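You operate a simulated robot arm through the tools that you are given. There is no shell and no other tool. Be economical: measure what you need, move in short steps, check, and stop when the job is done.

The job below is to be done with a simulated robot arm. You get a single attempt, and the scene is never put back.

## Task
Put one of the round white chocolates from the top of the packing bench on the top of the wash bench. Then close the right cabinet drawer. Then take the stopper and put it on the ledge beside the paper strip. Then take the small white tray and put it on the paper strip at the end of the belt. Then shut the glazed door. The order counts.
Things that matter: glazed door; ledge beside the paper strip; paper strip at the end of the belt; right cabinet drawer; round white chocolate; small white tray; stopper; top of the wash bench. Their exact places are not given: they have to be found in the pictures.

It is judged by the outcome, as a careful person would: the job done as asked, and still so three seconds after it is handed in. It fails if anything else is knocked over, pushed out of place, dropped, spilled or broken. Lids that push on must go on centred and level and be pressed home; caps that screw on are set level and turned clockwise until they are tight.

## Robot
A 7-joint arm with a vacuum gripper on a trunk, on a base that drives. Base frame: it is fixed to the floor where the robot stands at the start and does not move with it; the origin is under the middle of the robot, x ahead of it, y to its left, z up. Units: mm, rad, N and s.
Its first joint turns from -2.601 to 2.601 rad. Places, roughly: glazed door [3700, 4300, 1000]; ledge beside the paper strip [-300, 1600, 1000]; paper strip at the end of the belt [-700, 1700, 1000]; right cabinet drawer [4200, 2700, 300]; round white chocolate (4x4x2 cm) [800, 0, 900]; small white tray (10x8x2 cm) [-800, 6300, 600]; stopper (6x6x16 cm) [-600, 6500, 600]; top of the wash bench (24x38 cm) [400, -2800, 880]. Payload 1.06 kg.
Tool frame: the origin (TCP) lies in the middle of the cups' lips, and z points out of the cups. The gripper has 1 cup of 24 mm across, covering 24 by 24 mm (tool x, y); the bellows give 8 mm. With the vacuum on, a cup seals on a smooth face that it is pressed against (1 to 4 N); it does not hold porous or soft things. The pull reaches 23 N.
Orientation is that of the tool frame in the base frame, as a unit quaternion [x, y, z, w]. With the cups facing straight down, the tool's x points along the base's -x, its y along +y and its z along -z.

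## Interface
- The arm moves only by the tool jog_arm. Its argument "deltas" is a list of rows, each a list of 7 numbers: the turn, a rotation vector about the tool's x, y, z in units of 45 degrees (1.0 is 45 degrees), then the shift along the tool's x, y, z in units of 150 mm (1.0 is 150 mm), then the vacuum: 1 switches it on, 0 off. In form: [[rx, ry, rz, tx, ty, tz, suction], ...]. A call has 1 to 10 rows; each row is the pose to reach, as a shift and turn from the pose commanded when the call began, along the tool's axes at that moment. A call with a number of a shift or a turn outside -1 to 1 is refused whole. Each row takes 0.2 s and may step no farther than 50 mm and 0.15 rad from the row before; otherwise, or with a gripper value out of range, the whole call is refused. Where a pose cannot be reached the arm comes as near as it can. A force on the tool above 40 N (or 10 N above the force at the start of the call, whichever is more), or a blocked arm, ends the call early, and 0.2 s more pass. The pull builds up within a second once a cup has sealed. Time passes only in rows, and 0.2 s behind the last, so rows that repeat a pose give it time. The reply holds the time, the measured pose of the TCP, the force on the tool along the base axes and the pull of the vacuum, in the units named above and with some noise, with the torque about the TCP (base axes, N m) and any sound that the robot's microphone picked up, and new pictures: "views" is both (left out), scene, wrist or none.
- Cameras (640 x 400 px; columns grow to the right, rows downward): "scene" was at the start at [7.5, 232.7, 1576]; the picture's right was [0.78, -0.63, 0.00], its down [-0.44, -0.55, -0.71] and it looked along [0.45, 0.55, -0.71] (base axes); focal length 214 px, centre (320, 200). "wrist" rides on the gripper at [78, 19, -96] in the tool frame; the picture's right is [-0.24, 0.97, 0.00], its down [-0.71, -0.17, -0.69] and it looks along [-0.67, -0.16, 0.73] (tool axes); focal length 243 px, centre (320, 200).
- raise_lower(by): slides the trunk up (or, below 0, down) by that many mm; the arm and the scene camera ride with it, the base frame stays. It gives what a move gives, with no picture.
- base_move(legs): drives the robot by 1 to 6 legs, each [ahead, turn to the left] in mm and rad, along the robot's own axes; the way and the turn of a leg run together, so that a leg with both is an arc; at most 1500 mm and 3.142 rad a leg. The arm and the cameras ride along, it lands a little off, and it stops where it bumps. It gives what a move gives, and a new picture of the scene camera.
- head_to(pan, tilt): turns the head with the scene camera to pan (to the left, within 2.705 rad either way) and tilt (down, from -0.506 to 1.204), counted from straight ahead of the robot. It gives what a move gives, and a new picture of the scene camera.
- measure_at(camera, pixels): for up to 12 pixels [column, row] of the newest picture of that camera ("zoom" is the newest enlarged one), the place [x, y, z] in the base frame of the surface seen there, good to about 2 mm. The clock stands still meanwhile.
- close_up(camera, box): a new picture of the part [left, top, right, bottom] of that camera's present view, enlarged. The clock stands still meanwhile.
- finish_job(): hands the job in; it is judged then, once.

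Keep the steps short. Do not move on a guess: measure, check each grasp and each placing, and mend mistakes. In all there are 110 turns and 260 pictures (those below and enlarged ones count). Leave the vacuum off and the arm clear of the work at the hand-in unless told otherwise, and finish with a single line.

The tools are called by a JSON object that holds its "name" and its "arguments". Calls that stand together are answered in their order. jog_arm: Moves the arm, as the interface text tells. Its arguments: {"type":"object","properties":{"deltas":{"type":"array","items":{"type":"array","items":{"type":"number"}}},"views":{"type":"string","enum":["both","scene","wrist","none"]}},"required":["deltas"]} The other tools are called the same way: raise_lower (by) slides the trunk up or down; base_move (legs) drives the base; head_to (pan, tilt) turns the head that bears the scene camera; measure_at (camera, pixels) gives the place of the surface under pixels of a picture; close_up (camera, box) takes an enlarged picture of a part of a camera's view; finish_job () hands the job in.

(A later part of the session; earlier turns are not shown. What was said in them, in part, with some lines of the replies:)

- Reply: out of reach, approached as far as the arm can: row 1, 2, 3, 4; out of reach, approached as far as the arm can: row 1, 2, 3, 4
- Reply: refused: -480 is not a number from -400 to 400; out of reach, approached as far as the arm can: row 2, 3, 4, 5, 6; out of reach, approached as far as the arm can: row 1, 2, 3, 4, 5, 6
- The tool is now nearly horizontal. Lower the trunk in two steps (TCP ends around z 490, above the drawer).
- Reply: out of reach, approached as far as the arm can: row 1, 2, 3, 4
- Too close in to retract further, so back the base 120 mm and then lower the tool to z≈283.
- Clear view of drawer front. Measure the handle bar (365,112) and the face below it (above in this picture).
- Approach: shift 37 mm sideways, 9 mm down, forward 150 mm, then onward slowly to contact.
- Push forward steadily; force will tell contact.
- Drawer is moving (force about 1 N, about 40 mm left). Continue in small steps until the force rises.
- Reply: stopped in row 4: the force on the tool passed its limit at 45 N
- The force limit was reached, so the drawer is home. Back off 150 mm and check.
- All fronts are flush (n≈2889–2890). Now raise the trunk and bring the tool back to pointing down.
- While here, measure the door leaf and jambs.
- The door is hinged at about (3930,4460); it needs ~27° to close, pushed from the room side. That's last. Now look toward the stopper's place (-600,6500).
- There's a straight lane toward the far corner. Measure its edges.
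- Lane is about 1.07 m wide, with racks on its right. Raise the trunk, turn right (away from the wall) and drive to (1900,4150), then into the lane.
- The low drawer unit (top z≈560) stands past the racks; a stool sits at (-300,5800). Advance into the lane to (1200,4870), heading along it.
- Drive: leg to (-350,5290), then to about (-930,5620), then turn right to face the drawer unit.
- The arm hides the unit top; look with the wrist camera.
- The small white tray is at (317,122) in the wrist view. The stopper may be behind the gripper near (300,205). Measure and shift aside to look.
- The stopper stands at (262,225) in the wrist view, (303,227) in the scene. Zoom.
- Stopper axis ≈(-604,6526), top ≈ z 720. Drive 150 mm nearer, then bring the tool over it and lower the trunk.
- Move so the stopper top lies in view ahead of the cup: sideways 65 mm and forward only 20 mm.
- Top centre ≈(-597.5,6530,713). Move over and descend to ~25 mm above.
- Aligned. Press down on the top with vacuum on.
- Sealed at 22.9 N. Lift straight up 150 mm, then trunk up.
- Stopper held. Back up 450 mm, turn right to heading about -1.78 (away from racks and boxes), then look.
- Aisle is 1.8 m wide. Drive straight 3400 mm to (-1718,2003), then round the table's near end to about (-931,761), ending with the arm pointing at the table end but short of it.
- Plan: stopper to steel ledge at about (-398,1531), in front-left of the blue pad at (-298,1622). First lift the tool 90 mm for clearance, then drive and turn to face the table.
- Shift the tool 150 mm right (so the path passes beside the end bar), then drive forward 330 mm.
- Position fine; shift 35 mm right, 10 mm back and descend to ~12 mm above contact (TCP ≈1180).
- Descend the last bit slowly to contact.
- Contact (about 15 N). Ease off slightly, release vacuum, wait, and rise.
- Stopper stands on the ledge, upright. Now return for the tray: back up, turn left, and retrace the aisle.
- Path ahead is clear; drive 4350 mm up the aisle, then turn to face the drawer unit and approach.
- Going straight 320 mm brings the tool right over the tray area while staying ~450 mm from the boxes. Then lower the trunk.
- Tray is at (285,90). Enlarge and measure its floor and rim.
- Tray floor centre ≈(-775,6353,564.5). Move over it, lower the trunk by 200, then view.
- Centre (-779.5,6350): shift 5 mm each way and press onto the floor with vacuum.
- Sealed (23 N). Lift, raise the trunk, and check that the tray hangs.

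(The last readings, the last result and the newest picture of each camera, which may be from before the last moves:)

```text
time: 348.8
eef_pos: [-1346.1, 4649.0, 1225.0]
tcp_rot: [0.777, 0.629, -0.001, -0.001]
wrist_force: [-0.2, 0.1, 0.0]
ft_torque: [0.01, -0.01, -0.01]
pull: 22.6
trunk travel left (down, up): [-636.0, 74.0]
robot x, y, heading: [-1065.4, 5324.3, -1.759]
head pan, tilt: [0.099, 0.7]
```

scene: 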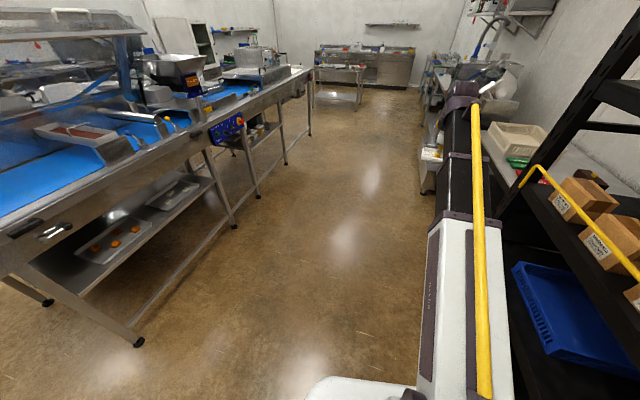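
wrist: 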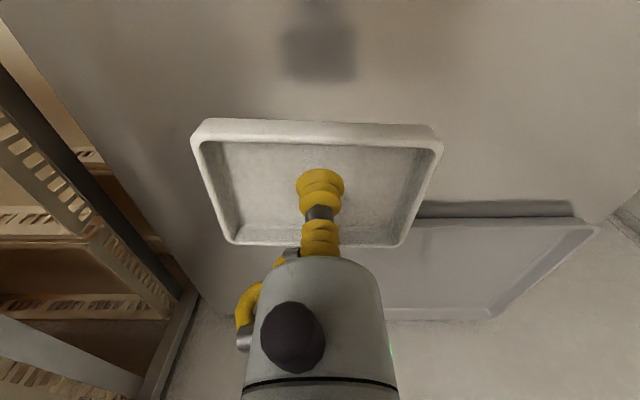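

The paper strip is reachable from the left side of the table. Drive 3250 mm to about (-1571,2113) and turn left to heading -0.29.

{"name": "base_move", "arguments": {"legs": [[0, 0.032], [1500, 0], [1500, 0], [250, 0], [0, 1.437]]}}

{"name": "head_to", "arguments": {"pan": 0.15, "tilt": 0.7}}

```text
time: 368.5
eef_pos: [-908.4, 1767.7, 1225.5]
tcp_rot: [0.155, 0.988, -0.001, -0.001]
wrist_force: [0.2, -0.1, -0.2]
ft_torque: [0.0, -0.01, 0.06]
pull: 22.8
trunk travel left (down, up): [-636.0, 74.0]
robot x, y, heading: [-1553.8, 2115.1, -0.288]
head pan, tilt: [0.099, 0.7]
```

scene: 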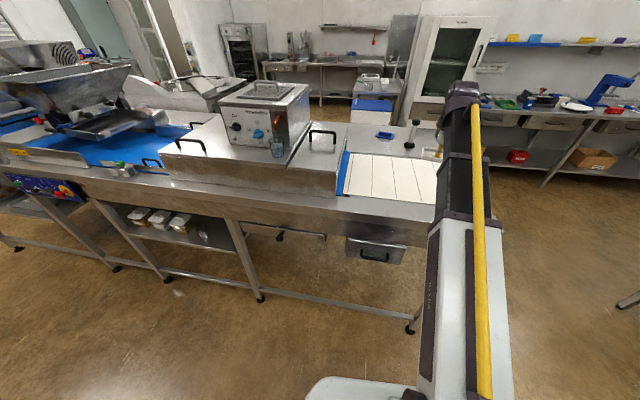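

```text
time: 369.1
eef_pos: [-907.1, 1765.8, 1225.1]
tcp_rot: [0.155, 0.988, -0.001, -0.001]
wrist_force: [-0.4, 0.2, -1.2]
ft_torque: [0.01, 0.02, -0.01]
pull: 22.6
trunk travel left (down, up): [-636.0, 74.0]
robot x, y, heading: [-1552.7, 2113.4, -0.291]
head pan, tilt: [0.15, 0.7]
```

scene: 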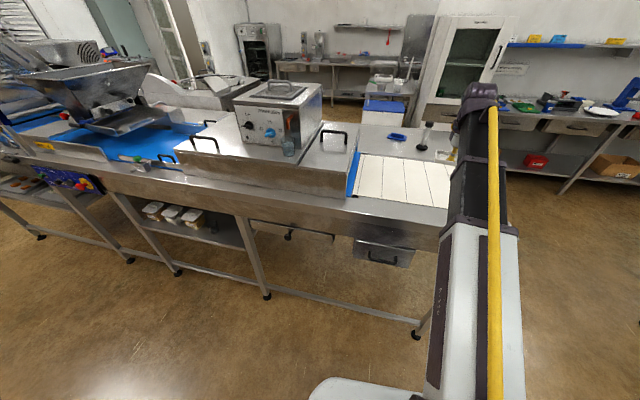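

Stopper still stands. Drive forward 175 mm and look from the wrist.

{"name": "base_move", "arguments": {"legs": [[175, 0]]}}

{"name": "jog_arm", "arguments": {"deltas": [[0, 0, -0.13, 0, 0, 0, 1], [0, 0, -0.27, 0, 0, 0, 1]], "views": "wrist"}}

```text
time: 370.6
eef_pos: [-738.3, 1715.2, 1225.9]
tcp_rot: [0.155, 0.988, 0.0, -0.002]
wrist_force: [0.3, -0.4, -0.6]
ft_torque: [-0.02, 0.05, -0.01]
pull: 23.2
trunk travel left (down, up): [-636.0, 74.0]
robot x, y, heading: [-1386.3, 2065.0, -0.296]
head pan, tilt: [0.15, 0.7]
```

scene: 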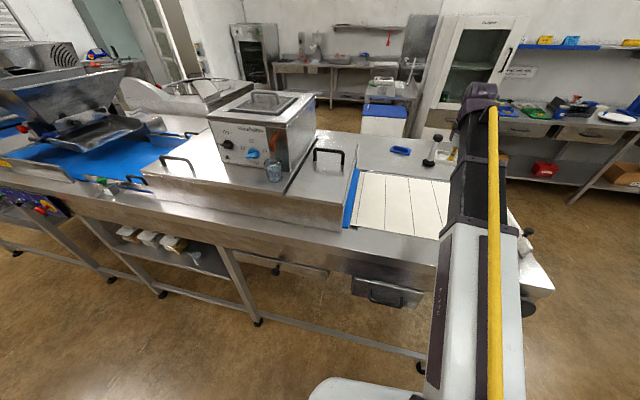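

```text
time: 371.2
eef_pos: [-738.7, 1714.2, 1224.5]
tcp_rot: [0.049, 0.999, 0.0, -0.002]
wrist_force: [-0.4, -0.3, 0.0]
ft_torque: [0.02, -0.01, -0.01]
pull: 22.7
trunk travel left (down, up): [-636.0, 74.0]
robot x, y, heading: [-1380.0, 2067.6, -0.297]
head pan, tilt: [0.15, 0.7]
```

wrist: 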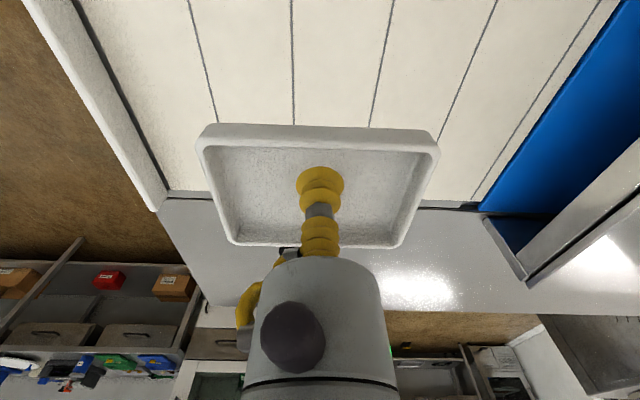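

The landing point projects to pixel (320,67), mid-paper. Descend 150 mm.

{"name": "jog_arm", "arguments": {"deltas": [[0, 0, 0, 0, 0, 0.3, 1], [0, 0, 0, 0, 0, 0.6, 1], [0, 0, 0, 0, 0, 0.9, 1], [0, 0, 0, 0, 0, 1, 1]], "views": "wrist"}}

{"name": "measure_at", "arguments": {"camera": "wrist", "pixels": [[320, 60], [320, 100], [250, 80], [400, 80]]}}

```text
time: 372.2
eef_pos: [-740.8, 1715.2, 1075.1]
tcp_rot: [0.05, 0.999, 0.0, 0.0]
wrist_force: [0.4, 0.6, 0.1]
ft_torque: [-0.03, 0.01, 0.0]
pull: 22.9
trunk travel left (down, up): [-636.0, 74.0]
robot x, y, heading: [-1386.1, 2063.0, -0.295]
head pan, tilt: [0.15, 0.7]
```

wrist: 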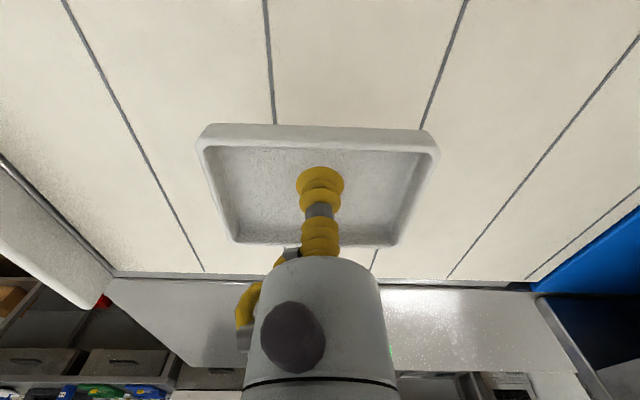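

```text
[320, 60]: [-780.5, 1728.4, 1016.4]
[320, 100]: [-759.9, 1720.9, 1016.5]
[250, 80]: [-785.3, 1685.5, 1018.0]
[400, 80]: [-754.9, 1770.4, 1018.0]
```

Paper at z 1016.5. Lower to contact (TCP ≈1020) in fine steps.

{"name": "jog_arm", "arguments": {"deltas": [[0, 0, 0, 0, 0, 0.2, 1], [0, 0, 0, 0, 0, 0.31, 1], [0, 0, 0, 0, 0, 0.345, 1], [0, 0, 0, 0, 0, 0.36, 1], [0, 0, 0, 0, 0, 0.368, 1], [0, 0, 0, 0, 0, 0.368, 1]], "views": "wrist"}}

```text
time: 373.6
eef_pos: [-741.1, 1715.2, 1020.4]
tcp_rot: [0.05, 0.999, 0.0, -0.001]
wrist_force: [-1.2, -0.1, 1.5]
ft_torque: [0.01, -0.01, 0.06]
pull: 22.9
trunk travel left (down, up): [-636.0, 74.0]
robot x, y, heading: [-1381.8, 2064.0, -0.291]
head pan, tilt: [0.15, 0.7]
```

wrist: 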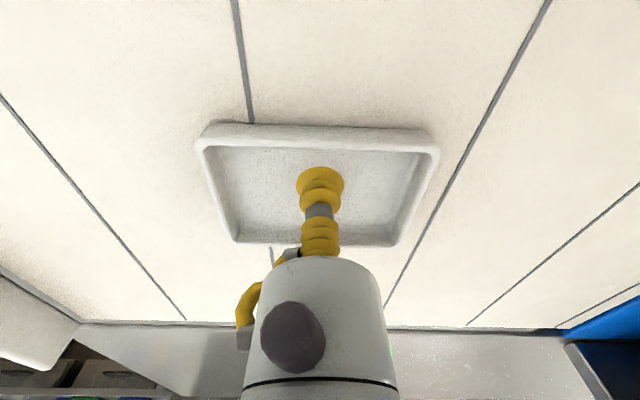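

Light contact. One mm more, then release and rise.

{"name": "jog_arm", "arguments": {"deltas": [[0, 0, 0, 0, 0, 0.008, 1], [0, 0, 0, 0, 0, 0.008, 0], [0, 0, 0, 0, 0, 0, 0], [0, 0, 0, 0, 0, 0, 0], [0, 0, 0, 0, 0, 0, 0], [0, 0, 0, 0, 0, -0.03, 0], [0, 0, 0, 0, 0, -0.2, 0], [0, 0, 0, 0, 0, -0.5, 0], [0, 0, 0, 0, 0, -0.8, 0]], "views": "wrist"}}

```text
time: 375.6
eef_pos: [-738.9, 1713.6, 1140.5]
tcp_rot: [0.05, 0.999, 0.001, -0.002]
wrist_force: [-0.3, 0.5, -0.7]
ft_torque: [0.01, -0.01, -0.01]
pull: 0.0
trunk travel left (down, up): [-636.0, 74.0]
robot x, y, heading: [-1383.6, 2061.9, -0.298]
head pan, tilt: [0.15, 0.7]
```

wrist: 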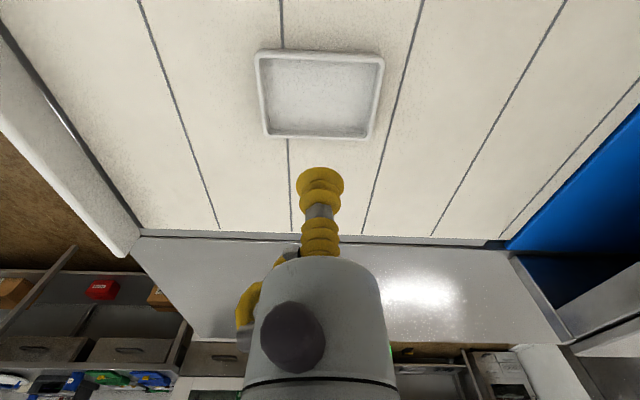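

Tray sits flat on the paper. Now the door: lift the tool, back away 300 mm, and take the far lane round to the door. First lift and back up, turn to the aisle.

{"name": "jog_arm", "arguments": {"deltas": [[0, 0, 0, 0, 0, -0.3, 0], [0, 0, 0, 0, 0, -0.6, 0]], "views": "none"}}

{"name": "base_move", "arguments": {"legs": [[-300, 0], [0, 1.503]]}}

{"name": "head_to", "arguments": {"pan": -0.5, "tilt": 0.5}}

```text
time: 376.2
eef_pos: [-740.3, 1712.7, 1230.1]
tcp_rot: [0.05, 0.999, 0.0, -0.002]
wrist_force: [-0.5, 0.0, 0.2]
ft_torque: [-0.02, -0.02, 0.01]
pull: 0.0
trunk travel left (down, up): [-636.0, 74.0]
robot x, y, heading: [-1383.9, 2061.2, -0.295]
head pan, tilt: [0.15, 0.7]
```

```text
time: 381.9
eef_pos: [-1270.0, 2762.3, 1232.4]
tcp_rot: [-0.637, 0.771, 0.0, -0.001]
wrist_force: [0.1, -0.2, 0.8]
ft_torque: [0.01, 0.01, 0.01]
pull: 0.1
trunk travel left (down, up): [-636.0, 74.0]
robot x, y, heading: [-1676.9, 2150.6, 1.188]
head pan, tilt: [0.15, 0.7]
```

scene: 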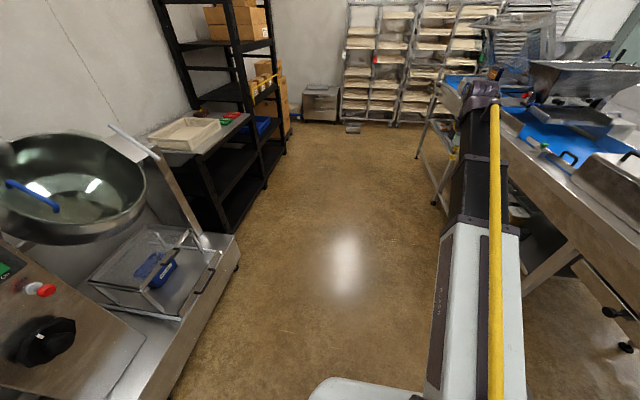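

```text
time: 383.0
eef_pos: [-1268.5, 2763.4, 1229.6]
tcp_rot: [-0.637, 0.771, -0.001, -0.002]
wrist_force: [-0.5, 0.3, -0.3]
ft_torque: [0.0, 0.0, 0.03]
pull: 0.1
trunk travel left (down, up): [-636.0, 74.0]
robot x, y, heading: [-1677.7, 2151.1, 1.19]
head pan, tilt: [-0.499, 0.499]
```

scene: 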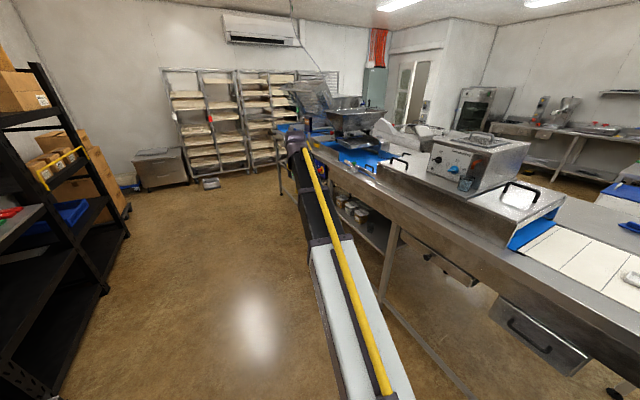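

Aisle is clear. Drive 3290 mm to about (-500,5230), turn right, then along the lane to (1217,4903).

{"name": "base_move", "arguments": {"legs": [[0, 0.015], [1500, 0], [1500, 0], [295, 0], [0, -1.39]]}}

{"name": "head_to", "arguments": {"pan": 0.1, "tilt": 0.5}}

```text
time: 402.9
eef_pos: [212.2, 4926.8, 1230.6]
tcp_rot: [0.012, 1.0, 0.0, -0.002]
wrist_force: [0.6, -0.2, 0.5]
ft_torque: [-0.04, -0.02, -0.04]
pull: 0.0
trunk travel left (down, up): [-636.0, 74.0]
robot x, y, heading: [-457.8, 5227.4, -0.213]
head pan, tilt: [-0.499, 0.499]
```

scene: 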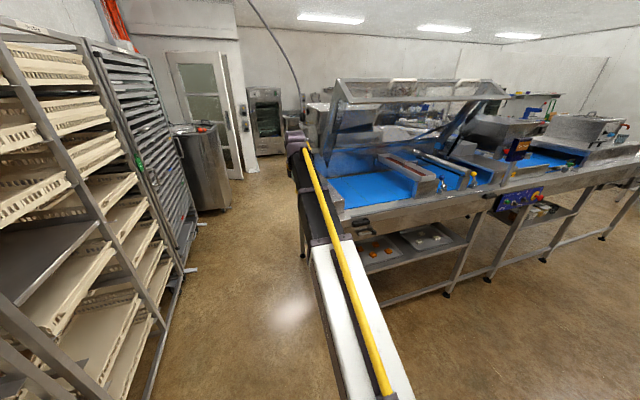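

```text
time: 403.9
eef_pos: [212.6, 4927.1, 1230.8]
tcp_rot: [0.011, 1.0, -0.001, -0.002]
wrist_force: [0.4, 0.0, -0.3]
ft_torque: [0.0, 0.01, 0.0]
pull: 0.1
trunk travel left (down, up): [-636.0, 74.0]
robot x, y, heading: [-456.0, 5229.0, -0.218]
head pan, tilt: [0.099, 0.499]
```

scene: 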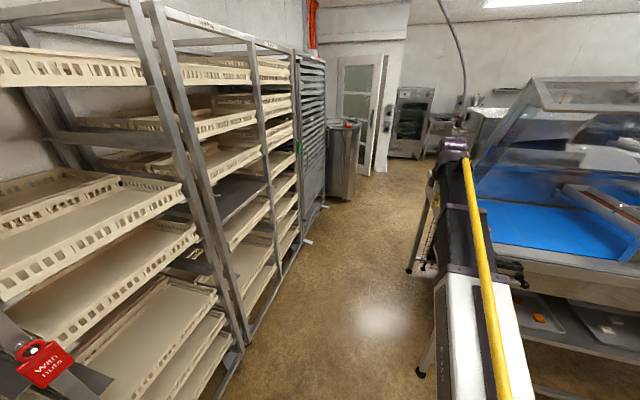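

The arm points slightly right; move it 105 mm left to centre it, then drive along the lane.

{"name": "jog_arm", "arguments": {"deltas": [[0, 0, 0, 0, 0.3, 0, 0], [0, 0, 0, 0, 0.6, 0, 0], [0, 0, 0, 0, 0.7, 0, 0]], "views": "none"}}

{"name": "base_move", "arguments": {"legs": [[0, 0.017], [1500, 0], [210, 0], [0, -0.615], [1035, 0]]}}

{"name": "head_to", "arguments": {"pan": 0.5, "tilt": 0.4}}

```text
time: 404.4
eef_pos: [216.6, 4992.2, 1230.1]
tcp_rot: [0.009, 1.0, -0.002, 0.003]
wrist_force: [0.3, -0.6, -0.7]
ft_torque: [0.05, -0.01, 0.03]
pull: 0.1
trunk travel left (down, up): [-636.0, 74.0]
robot x, y, heading: [-454.8, 5229.1, -0.216]
head pan, tilt: [0.099, 0.499]
stopped in row 2: the force on the tool passed its limit at 46 N (the readings are from after the stop); the commanded pose is now the measured one
```

```text
time: 420.1
eef_pos: [2347.6, 3493.6, 1230.6]
tcp_rot: [0.312, 0.95, -0.002, 0.002]
wrist_force: [1.4, -0.8, -1.9]
ft_torque: [-0.04, -0.06, 0.01]
pull: 0.0
trunk travel left (down, up): [-636.0, 74.0]
robot x, y, heading: [1933.0, 4073.2, -0.834]
head pan, tilt: [0.099, 0.499]
```

scene: 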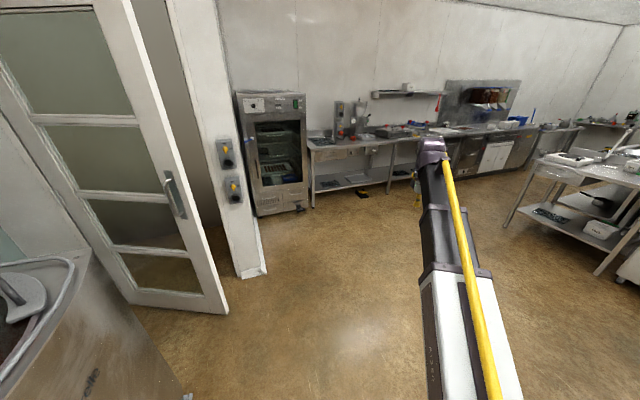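

```text
time: 421.0
eef_pos: [2347.6, 3493.7, 1230.9]
tcp_rot: [0.312, 0.95, -0.002, 0.002]
wrist_force: [-0.1, 0.7, -0.6]
ft_torque: [0.04, -0.06, 0.02]
pull: 0.0
trunk travel left (down, up): [-636.0, 74.0]
robot x, y, heading: [1931.9, 4072.1, -0.832]
head pan, tilt: [0.499, 0.4]
```

scene: 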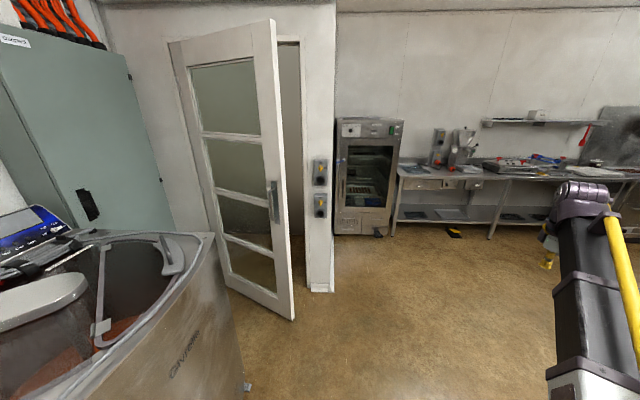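

The jog in the lane had stopped on force (46 N) at about (216,4992,1230). I must check whether something was bumped there; look back.

{"name": "head_to", "arguments": {"pan": -2.7, "tilt": 0.2}}

{"name": "jog_arm", "arguments": {"deltas": [[0, 0, 0, 0, 0, 0, 0]], "views": "wrist"}}

```text
time: 423.7
eef_pos: [2347.1, 3493.7, 1230.6]
tcp_rot: [0.311, 0.95, -0.003, 0.002]
wrist_force: [0.8, -0.5, -1.1]
ft_torque: [-0.04, -0.02, -0.02]
pull: 0.1
trunk travel left (down, up): [-636.0, 74.0]
robot x, y, heading: [1934.5, 4072.1, -0.836]
head pan, tilt: [-2.7, 0.201]
```

scene: 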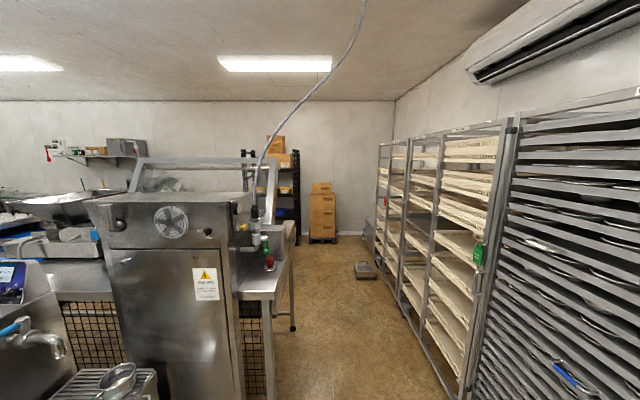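

```text
time: 424.1
eef_pos: [2348.1, 3493.6, 1231.0]
tcp_rot: [0.311, 0.95, -0.002, 0.002]
wrist_force: [-0.2, -0.8, 0.3]
ft_torque: [-0.06, -0.06, -0.02]
pull: 0.0
trunk travel left (down, up): [-636.0, 74.0]
robot x, y, heading: [1931.4, 4077.4, -0.832]
head pan, tilt: [-2.7, 0.201]
```

wrist: 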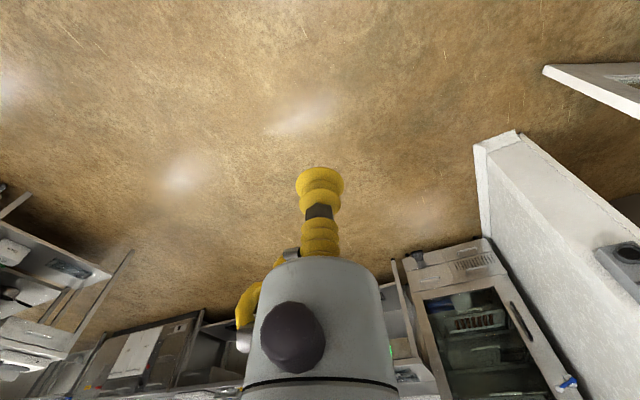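

{"name": "close_up", "arguments": {"camera": "scene", "box": [120, 110, 420, 300]}}

{"name": "head_to", "arguments": {"pan": 0.75, "tilt": 0.45}}

```text
2.11 times, centred on (270, 205) of scene
```

zoom: 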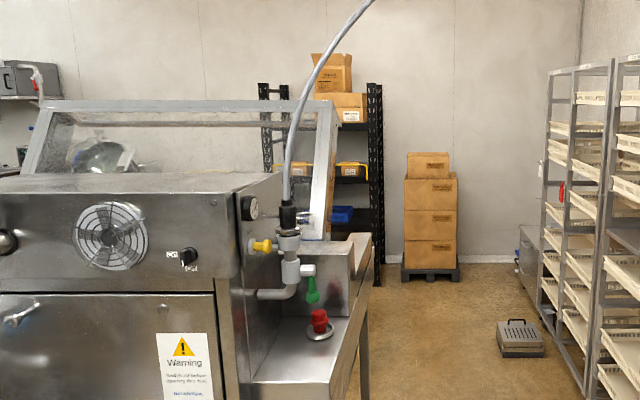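

```text
time: 427.0
eef_pos: [2346.2, 3494.2, 1229.8]
tcp_rot: [0.311, 0.95, -0.002, 0.003]
wrist_force: [0.9, -1.3, -1.7]
ft_torque: [-0.01, -0.01, 0.03]
pull: 0.1
trunk travel left (down, up): [-636.0, 74.0]
robot x, y, heading: [1937.4, 4077.6, -0.834]
head pan, tilt: [0.75, 0.45]
```

scene: 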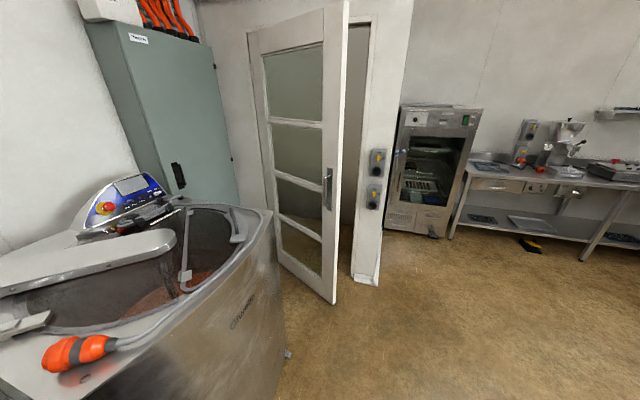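

Nothing is out of place there. Now measure the door's room side: stile above the handle (335,120), handle (328,185), bottom (330,295), hinge side (262,150).

{"name": "measure_at", "arguments": {"camera": "scene", "pixels": [[332, 120], [340, 120], [333, 145], [328, 185], [332, 220], [325, 285], [262, 100], [275, 230], [290, 120], [355, 150], [270, 235], [242, 300]]}}

{"name": "close_up", "arguments": {"camera": "scene", "box": [230, 0, 410, 310]}}

```text
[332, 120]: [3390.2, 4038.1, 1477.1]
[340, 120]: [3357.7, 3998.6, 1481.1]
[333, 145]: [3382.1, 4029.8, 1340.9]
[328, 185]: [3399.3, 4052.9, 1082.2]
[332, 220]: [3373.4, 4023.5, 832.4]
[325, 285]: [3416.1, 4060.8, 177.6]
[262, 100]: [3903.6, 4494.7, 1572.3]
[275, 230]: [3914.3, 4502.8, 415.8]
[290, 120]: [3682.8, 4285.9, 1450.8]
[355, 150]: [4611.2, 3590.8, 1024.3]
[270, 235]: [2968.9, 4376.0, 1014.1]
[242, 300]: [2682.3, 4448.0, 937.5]
```

```text
1.29 times, centred on (320, 155) of scene
```

zoom: 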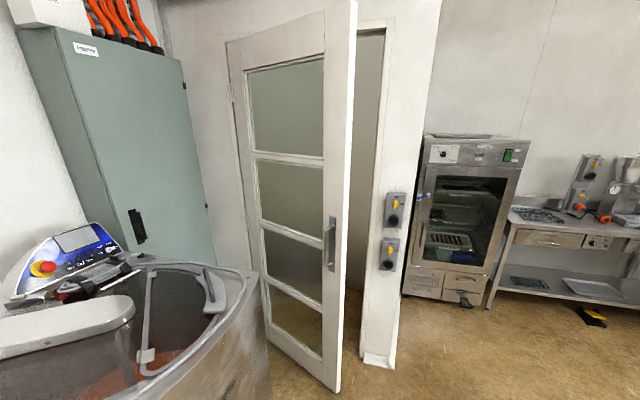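

Plan: come in from the front-left so the tool gets behind (room side of) the leaf's free edge at (3358,3998), then push it shut with the tool sideways. First reposition to (2150,3480) and turn to heading 0.5.

{"name": "base_move", "arguments": {"legs": [[0, -0.39], [634, 0], [0, 1.72]]}}

{"name": "jog_arm", "arguments": {"deltas": [[0, 0, 0, 0, 0.2, 0, 0], [0, 0, 0, 0, 0.4, 0, 0], [0, 0, 0, 0, 0.6, 0, 0], [0, 0, 0, 0, 0.8, 0, 0], [0, 0, 0, 0, 1, 0, 0]], "views": "none"}}

{"name": "head_to", "arguments": {"pan": 0, "tilt": 0.5}}

```text
time: 435.9
eef_pos: [2817.5, 3716.6, 1230.8]
tcp_rot: [-0.322, 0.947, -0.002, 0.003]
wrist_force: [0.8, -0.4, -1.0]
ft_torque: [0.07, -0.07, 0.09]
pull: 0.1
trunk travel left (down, up): [-636.0, 74.0]
robot x, y, heading: [2143.4, 3475.6, 0.455]
head pan, tilt: [0.75, 0.45]
```

scene: 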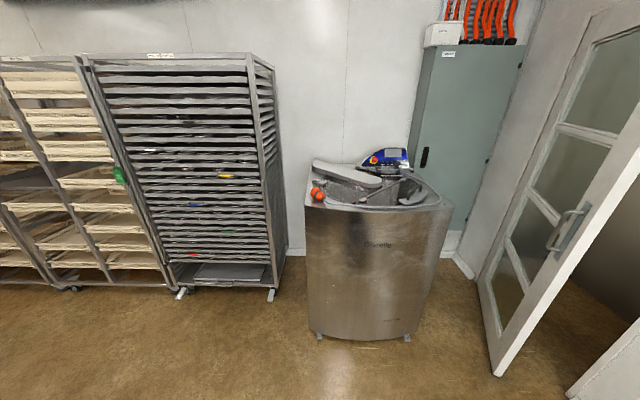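

```text
time: 436.4
eef_pos: [2791.1, 3750.5, 1232.2]
tcp_rot: [-0.324, 0.946, -0.002, 0.006]
wrist_force: [0.6, 2.4, -2.7]
ft_torque: [-0.18, -0.05, -0.12]
pull: 0.1
trunk travel left (down, up): [-636.0, 74.0]
robot x, y, heading: [2141.1, 3481.1, 0.463]
head pan, tilt: [0.75, 0.45]
stopped in row 2: the force on the tool passed its limit at 43 N (the readings are from after the stop); the commanded pose is now the measured one
```

```text
time: 437.5
eef_pos: [2793.7, 3751.0, 1231.8]
tcp_rot: [-0.325, 0.946, -0.001, 0.006]
wrist_force: [2.9, 1.3, -5.5]
ft_torque: [0.05, -0.14, -0.02]
pull: 0.1
trunk travel left (down, up): [-636.0, 74.0]
robot x, y, heading: [2148.7, 3479.8, 0.457]
head pan, tilt: [0.0, 0.499]
```

scene: 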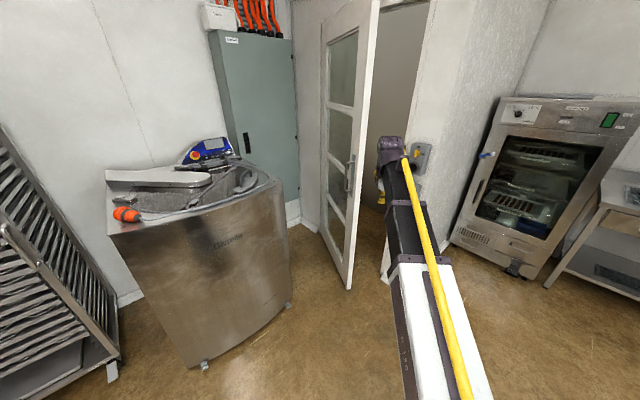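

No obstacle there: the tool is touching the robot's own folded arm (so earlier stop was the same). I unfold: move outward and down, then left.

{"name": "jog_arm", "arguments": {"deltas": [[0, 0, 0, -0.1, -0.1, 0.1, 0], [0, 0, 0, -0.3, -0.1, 0.2, 0], [0, 0, 0, -0.5, -0.1, 0.3, 0], [0, 0, 0, -0.7, 0, 0.3, 0]], "views": "none"}}

{"name": "jog_arm", "arguments": {"deltas": [[0, 0, 0, 0, 0.15, 0, 0], [0, 0, 0, 0, 0.3, 0, 0], [0, 0, 0, 0, 0.45, 0, 0], [0, 0, 0, 0, 0.6, 0, 0], [0, 0, 0, 0, 0.75, 0, 0], [0, 0, 0, 0, 0.9, 0, 0]], "views": "both"}}

```text
time: 438.5
eef_pos: [2877.1, 3814.9, 1186.6]
tcp_rot: [-0.325, 0.946, -0.001, 0.006]
wrist_force: [-0.4, 0.0, -0.2]
ft_torque: [0.0, -0.01, 0.02]
pull: 0.0
trunk travel left (down, up): [-636.0, 74.0]
robot x, y, heading: [2143.6, 3479.9, 0.456]
head pan, tilt: [0.0, 0.499]
```

```text
time: 439.9
eef_pos: [2791.8, 3922.0, 1184.9]
tcp_rot: [-0.324, 0.946, -0.002, 0.006]
wrist_force: [0.4, 0.2, 0.3]
ft_torque: [0.0, 0.01, 0.01]
pull: 0.1
trunk travel left (down, up): [-636.0, 74.0]
robot x, y, heading: [2143.3, 3481.7, 0.455]
head pan, tilt: [0.0, 0.499]
```

scene: 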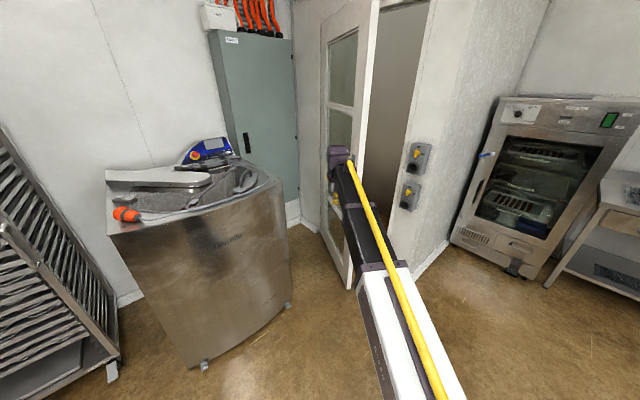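
wrist: 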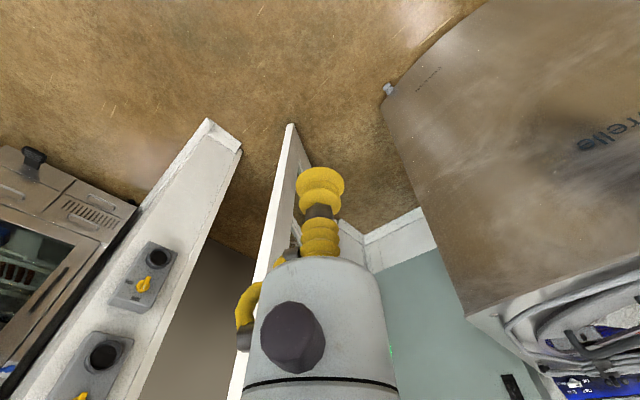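

Drive 600 mm along heading 0.455; the tool passes about 180 mm to the room side of the leaf's free edge.

{"name": "base_move", "arguments": {"legs": [[600, 0]]}}

{"name": "jog_arm", "arguments": {"deltas": [[0, 0, 0, 0, 0, 0, 0]], "views": "wrist"}}

```text
time: 443.3
eef_pos: [3346.5, 4187.1, 1185.8]
tcp_rot: [-0.322, 0.947, -0.002, 0.006]
wrist_force: [0.4, -0.5, -1.0]
ft_torque: [0.0, 0.02, 0.01]
pull: 0.1
trunk travel left (down, up): [-636.0, 74.0]
robot x, y, heading: [2695.5, 3748.2, 0.454]
head pan, tilt: [0.0, 0.499]
```

scene: 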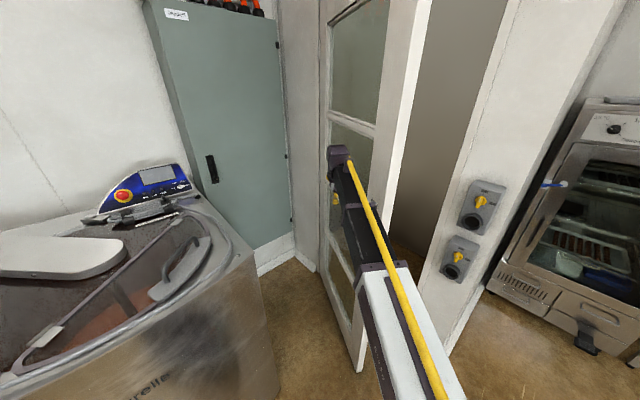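

```text
time: 443.7
eef_pos: [3346.1, 4187.1, 1186.4]
tcp_rot: [-0.321, 0.947, -0.002, 0.006]
wrist_force: [-0.7, -0.4, 0.1]
ft_torque: [0.03, 0.0, -0.01]
pull: 0.2
trunk travel left (down, up): [-636.0, 74.0]
robot x, y, heading: [2693.4, 3747.6, 0.452]
head pan, tilt: [0.0, 0.499]
```

wrist: 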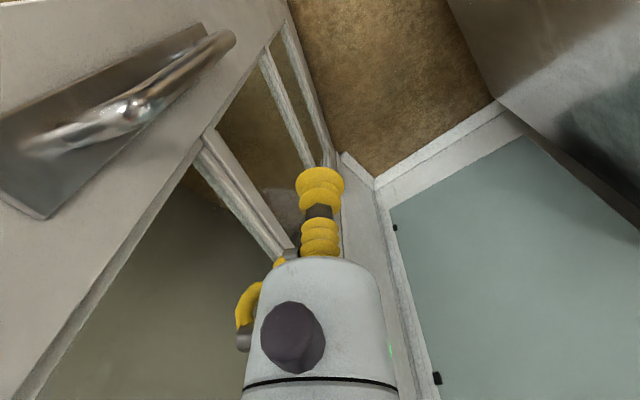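

The handle reaches z≈1180, so I push above it. Tilt the tool 45° toward the leaf (about tool x) and raise 50 mm.

{"name": "jog_arm", "arguments": {"deltas": [[0.17, 0, 0, 0, 0, -0.05, 0], [0.34, 0, 0, 0, 0, -0.1, 0], [0.51, 0, 0, 0, 0, -0.2, 0], [0.68, 0, 0, 0, 0, -0.25, 0], [0.85, 0, 0, 0, 0, -0.3, 0], [1, 0, 0, 0, 0, -0.35, 0]], "views": "both"}}

```text
time: 445.1
eef_pos: [3344.8, 4187.1, 1238.2]
tcp_rot: [-0.294, 0.874, -0.364, 0.128]
wrist_force: [5.5, 2.2, -10.5]
ft_torque: [-0.33, -0.93, -0.3]
pull: 0.1
trunk travel left (down, up): [-636.0, 74.0]
robot x, y, heading: [2694.1, 3750.7, 0.453]
head pan, tilt: [0.0, 0.499]
```

scene: 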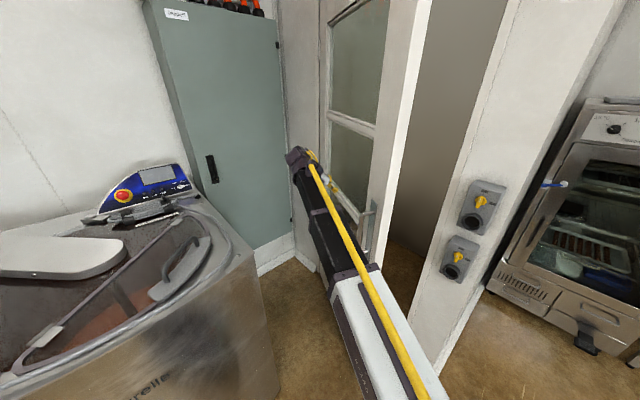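
wrist: 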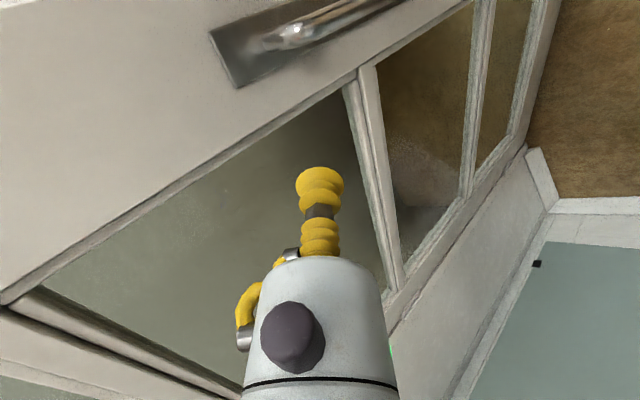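

The tool again touches the robot's own arm (10 N). Relieve: raise the trunk 70 mm and bring the tool down by 80 mm relative to it.

{"name": "raise_lower", "arguments": {"by": 70}}

{"name": "jog_arm", "arguments": {"deltas": [[0, 0, 0, 0, 0.13, 0.13, 0], [0, 0, 0, 0, 0.26, 0.26, 0], [0, 0, 0, 0, 0.38, 0.37, 0]], "views": "wrist"}}

```text
time: 446.2
eef_pos: [3345.8, 4187.3, 1307.7]
tcp_rot: [-0.294, 0.875, -0.364, 0.128]
wrist_force: [11.1, -7.6, -5.7]
ft_torque: [0.42, -0.02, 0.75]
pull: 0.1
trunk travel left (down, up): [-706.0, 4.0]
robot x, y, heading: [2695.3, 3745.8, 0.453]
head pan, tilt: [0.0, 0.499]
```

```text
time: 447.0
eef_pos: [3346.0, 4188.9, 1227.5]
tcp_rot: [-0.295, 0.874, -0.364, 0.128]
wrist_force: [-0.2, -0.2, 0.3]
ft_torque: [0.02, -0.03, 0.01]
pull: 0.0
trunk travel left (down, up): [-706.0, 4.0]
robot x, y, heading: [2696.2, 3749.2, 0.454]
head pan, tilt: [0.0, 0.499]
```

wrist: 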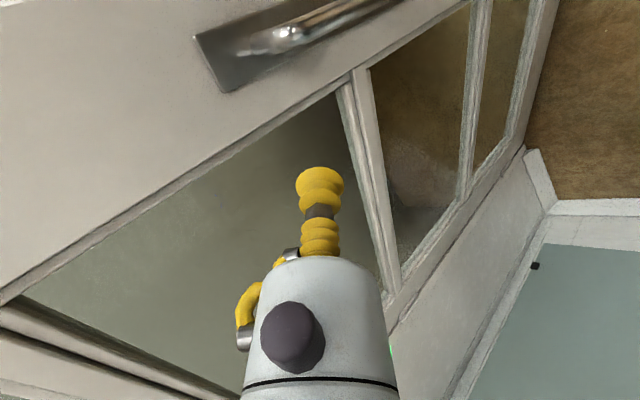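

Relieved. Measure the stile and handle plate in this view.

{"name": "measure_at", "arguments": {"camera": "wrist", "pixels": [[215, 85], [230, 90], [150, 100], [120, 160], [200, 150], [300, 90], [60, 150], [290, 35], [250, 130]]}}

```text
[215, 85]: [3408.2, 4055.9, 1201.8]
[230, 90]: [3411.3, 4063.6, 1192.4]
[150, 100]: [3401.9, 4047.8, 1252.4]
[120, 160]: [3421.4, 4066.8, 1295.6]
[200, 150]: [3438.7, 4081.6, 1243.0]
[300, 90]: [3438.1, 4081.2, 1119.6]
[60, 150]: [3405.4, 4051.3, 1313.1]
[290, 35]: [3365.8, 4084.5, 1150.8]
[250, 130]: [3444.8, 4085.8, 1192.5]
```

Contact spot: stile at (3402,4048,1255), above the handle plate. Approach to ~20 mm short.

{"name": "jog_arm", "arguments": {"deltas": [[0, 0, 0, 0.07, -0.2, 0.12, 0], [0, 0, 0, 0.12, -0.38, 0.23, 0], [0, 0, 0, 0.18, -0.55, 0.34, 0], [0, 0, 0, 0.22, -0.7, 0.44, 0]], "views": "both"}}

```text
time: 448.0
eef_pos: [3392.8, 4070.8, 1256.7]
tcp_rot: [-0.296, 0.874, -0.364, 0.129]
wrist_force: [-0.1, 0.1, 0.1]
ft_torque: [0.03, -0.04, 0.0]
pull: 0.2
trunk travel left (down, up): [-706.0, 4.0]
robot x, y, heading: [2696.8, 3747.7, 0.451]
head pan, tilt: [0.0, 0.499]
```

scene: 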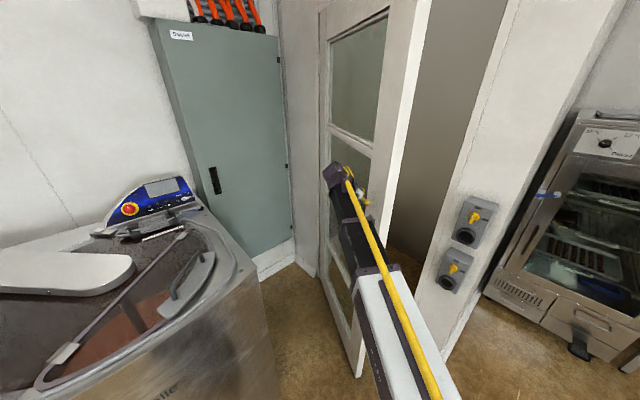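
wrist: 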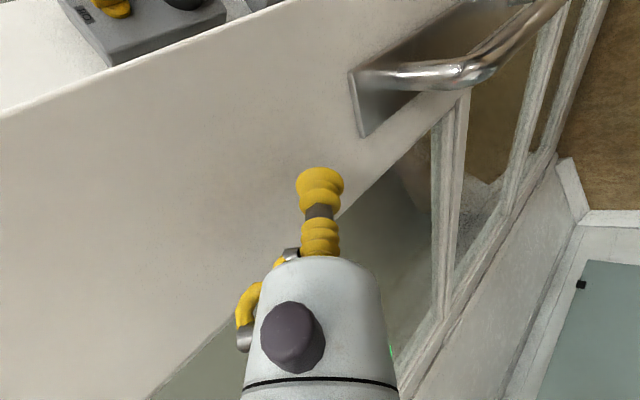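

The cup is at the stile, above the handle. Push the leaf along its arc, first ~110 mm.

{"name": "jog_arm", "arguments": {"deltas": [[0, 0, 0, -0.006, -0.08, 0.08, 0], [0, 0, 0, -0.013, -0.16, 0.16, 0], [0, 0, 0, -0.02, -0.24, 0.24, 0], [0, 0, 0, -0.026, -0.32, 0.32, 0], [0, 0, 0, -0.033, -0.4, 0.4, 0], [0, 0, 0, -0.04, -0.48, 0.48, 0], [0, 0, 0, -0.046, -0.56, 0.565, 0], [0, 0, 0, -0.053, -0.636, 0.645, 0]], "views": "both"}}

```text
time: 449.8
eef_pos: [3482.1, 3969.0, 1255.7]
tcp_rot: [-0.296, 0.874, -0.364, 0.128]
wrist_force: [0.4, -0.4, 0.1]
ft_torque: [0.01, -0.01, -0.03]
pull: 0.0
trunk travel left (down, up): [-706.0, 4.0]
robot x, y, heading: [2697.0, 3750.9, 0.451]
head pan, tilt: [0.0, 0.499]
```

scene: 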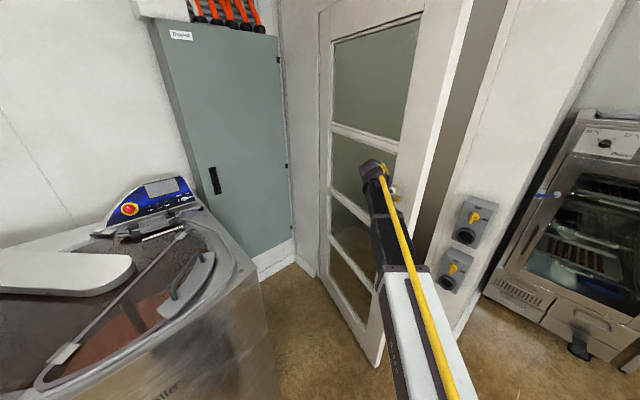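
wrist: 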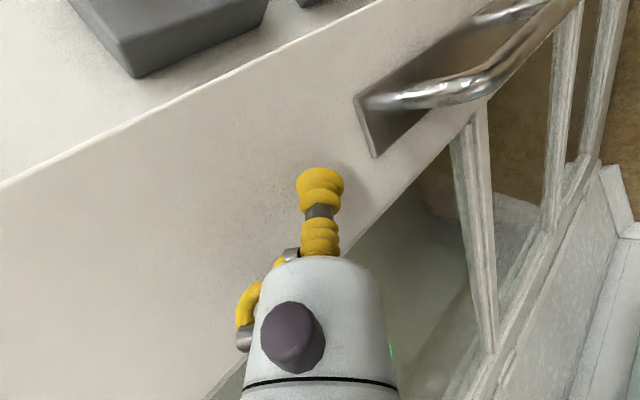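

The leaf moves easily. Continue along the arc.

{"name": "jog_arm", "arguments": {"deltas": [[0, 0, 0, -0.03, -0.07, 0.07, 0], [0, 0, 0, -0.065, -0.145, 0.15, 0], [0, 0, 0, -0.1, -0.22, 0.225, 0], [0, 0, 0, -0.135, -0.3, 0.305, 0], [0, 0, 0, -0.17, -0.38, 0.385, 0], [0, 0, 0, -0.205, -0.455, 0.465, 0], [0, 0, 0, -0.239, -0.534, 0.544, 0]], "views": "both"}}

```text
time: 451.4
eef_pos: [3580.4, 3899.6, 1256.0]
tcp_rot: [-0.295, 0.874, -0.363, 0.129]
wrist_force: [-0.3, -1.8, -0.4]
ft_torque: [-0.01, -0.02, -0.03]
pull: 0.0
trunk travel left (down, up): [-706.0, 4.0]
robot x, y, heading: [2694.4, 3749.6, 0.448]
head pan, tilt: [0.0, 0.499]
```

scene: 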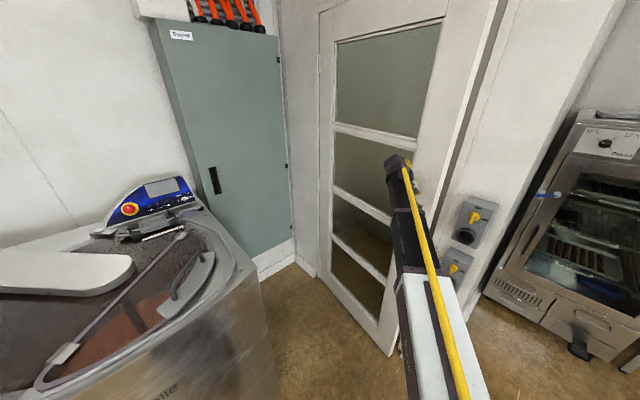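
wrist: 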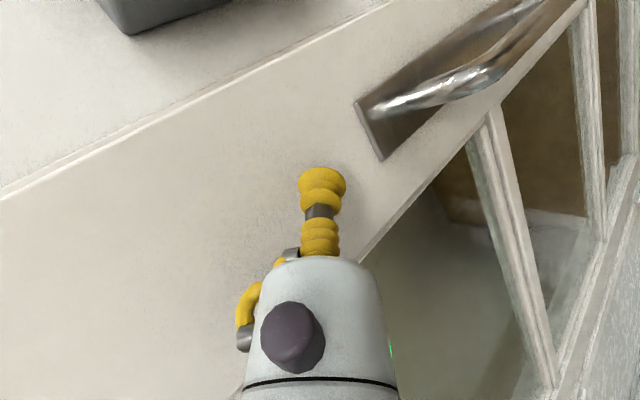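

Nearly shut. Continue with small steps until the stop force.

{"name": "jog_arm", "arguments": {"deltas": [[0, 0, 0, -0.035, -0.049, 0.05, 0], [0, 0, 0, -0.07, -0.098, 0.1, 0], [0, 0, 0, -0.106, -0.147, 0.15, 0], [0, 0, 0, -0.14, -0.196, 0.2, 0], [0, 0, 0, -0.175, -0.245, 0.25, 0], [0, 0, 0, -0.21, -0.294, 0.3, 0], [0, 0, 0, -0.247, -0.343, 0.35, 0], [0, 0, 0, -0.283, -0.392, 0.401, 0]], "views": "both"}}

```text
time: 453.2
eef_pos: [3665.3, 3858.9, 1257.2]
tcp_rot: [-0.295, 0.874, -0.364, 0.128]
wrist_force: [0.3, 0.7, 0.0]
ft_torque: [0.0, -0.01, -0.03]
pull: 0.0
trunk travel left (down, up): [-706.0, 4.0]
robot x, y, heading: [2695.2, 3749.8, 0.451]
head pan, tilt: [0.0, 0.499]
```

scene: 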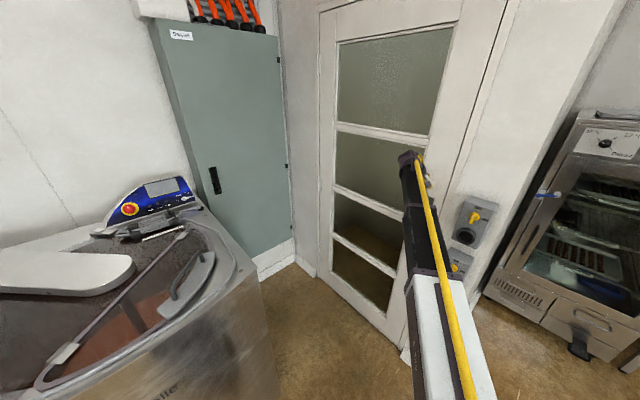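
wrist: 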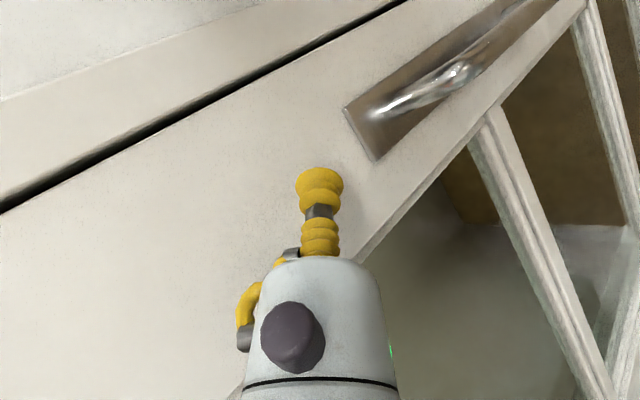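

Almost flush. Push up to 40 mm more, in small steps, to the stop.

{"name": "jog_arm", "arguments": {"deltas": [[0, 0, 0, -0.017, -0.02, 0.02, 0], [0, 0, 0, -0.034, -0.04, 0.041, 0], [0, 0, 0, -0.051, -0.06, 0.061, 0], [0, 0, 0, -0.068, -0.08, 0.082, 0], [0, 0, 0, -0.084, -0.1, 0.102, 0], [0, 0, 0, -0.101, -0.12, 0.123, 0], [0, 0, 0, -0.118, -0.14, 0.143, 0], [0, 0, 0, -0.135, -0.16, 0.164, 0]], "views": "both"}}

{"name": "measure_at", "arguments": {"camera": "wrist", "pixels": [[150, 80], [100, 110], [250, 60], [200, 160], [150, 220], [250, 130]]}}

```text
time: 454.9
eef_pos: [3688.0, 3850.8, 1256.3]
tcp_rot: [-0.296, 0.875, -0.362, 0.125]
wrist_force: [-15.0, 6.2, 4.0]
ft_torque: [-0.11, -0.1, 0.03]
pull: 0.1
trunk travel left (down, up): [-706.0, 4.0]
robot x, y, heading: [2694.7, 3751.5, 0.456]
head pan, tilt: [0.0, 0.499]
stopped in row 8: the force on the tool passed its limit at 45 N (the readings are from after the stop); the commanded pose is now the measured one
```

scene: 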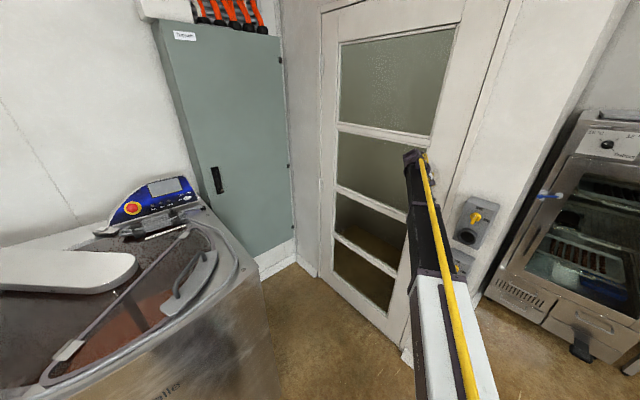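
wrist: 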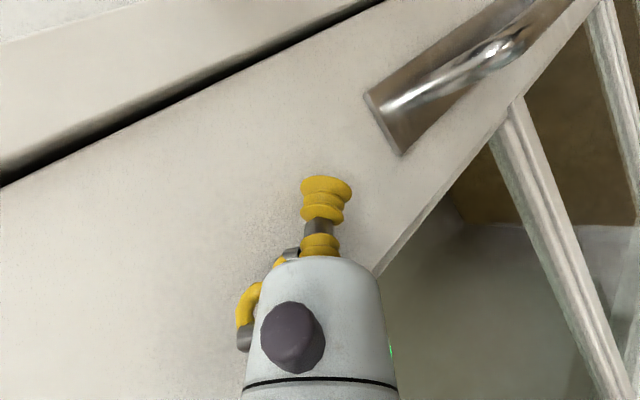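

```text
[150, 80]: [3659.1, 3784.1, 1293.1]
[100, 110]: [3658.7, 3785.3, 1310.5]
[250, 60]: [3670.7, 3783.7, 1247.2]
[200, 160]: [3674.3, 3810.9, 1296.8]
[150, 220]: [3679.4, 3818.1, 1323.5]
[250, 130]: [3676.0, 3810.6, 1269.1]
```

Firm stop at 45 N: shut against the frame. Back off 140 mm, then reverse the base and inspect.

{"name": "jog_arm", "arguments": {"deltas": [[0, 0, 0, 0.08, 0.1, -0.1, 0], [0, 0, 0, 0.2, 0.24, -0.25, 0], [0, 0, 0, 0.33, 0.4, -0.41, 0], [0, 0, 0, 0.477, 0.56, -0.574, 0]], "views": "none"}}

{"name": "base_move", "arguments": {"legs": [[-500, 0]]}}

{"name": "head_to", "arguments": {"pan": 0.0, "tilt": 0.3}}

{"name": "close_up", "arguments": {"camera": "scene", "box": [280, 40, 480, 300]}}

```text
time: 455.9
eef_pos: [3563.0, 3901.2, 1257.0]
tcp_rot: [-0.296, 0.876, -0.361, 0.125]
wrist_force: [-0.2, 0.3, -0.1]
ft_torque: [-0.01, 0.0, 0.0]
pull: 0.0
trunk travel left (down, up): [-706.0, 4.0]
robot x, y, heading: [2694.8, 3748.8, 0.451]
head pan, tilt: [0.0, 0.499]
```

```text
time: 458.8
eef_pos: [3123.5, 3693.5, 1256.5]
tcp_rot: [-0.3, 0.874, -0.361, 0.127]
wrist_force: [1.2, 0.5, -0.9]
ft_torque: [0.02, -0.03, -0.04]
pull: 0.1
trunk travel left (down, up): [-706.0, 4.0]
robot x, y, heading: [2258.3, 3531.2, 0.466]
head pan, tilt: [0.0, 0.499]
```

scene: 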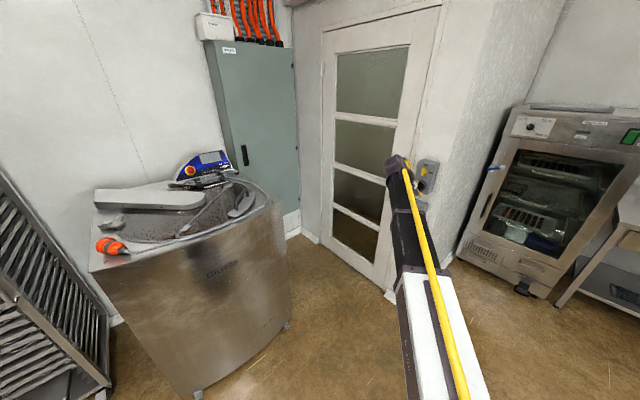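

```text
time: 459.5
eef_pos: [3125.8, 3693.7, 1256.9]
tcp_rot: [-0.301, 0.873, -0.361, 0.127]
wrist_force: [0.3, 0.1, -0.1]
ft_torque: [0.01, 0.02, -0.02]
pull: 0.1
trunk travel left (down, up): [-706.0, 4.0]
robot x, y, heading: [2255.2, 3531.4, 0.464]
head pan, tilt: [0.0, 0.3]
```

scene: 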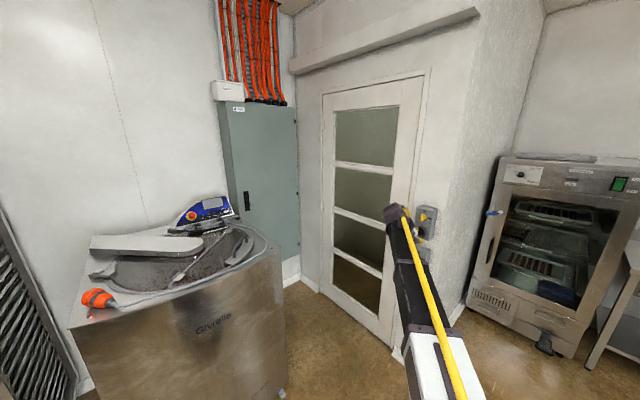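

```text
1.54 times, centred on (380, 170) of scene
```

zoom: 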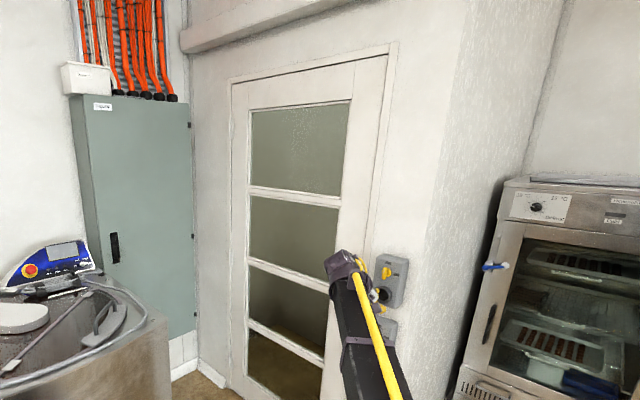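

Door appears shut. Check flushness between the leaf and its frame.

{"name": "measure_at", "arguments": {"camera": "zoom", "pixels": [[370, 90], [384, 90], [365, 150], [378, 160], [240, 200], [233, 200], [360, 200], [372, 200]]}}

```text
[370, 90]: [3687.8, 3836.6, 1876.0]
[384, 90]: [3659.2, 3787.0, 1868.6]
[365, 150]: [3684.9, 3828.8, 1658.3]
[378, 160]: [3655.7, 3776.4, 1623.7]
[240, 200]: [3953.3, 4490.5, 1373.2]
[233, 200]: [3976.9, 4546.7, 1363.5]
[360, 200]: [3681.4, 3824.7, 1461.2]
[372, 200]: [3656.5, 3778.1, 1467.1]
```

Leaf and frame are flush (leaf slightly inside the frame), the drawer is still shut, the vacuum is off and the arm is clear. Hand in.

{"name": "finish_job", "arguments": {}}

```text
The job is handed in.
```

The job is done in the order asked: chocolate on the wash bench, right drawer closed, stopper on the ledge, small white tray on the paper strip, and glazed door shut; the arm is clear and the vacuum is off.
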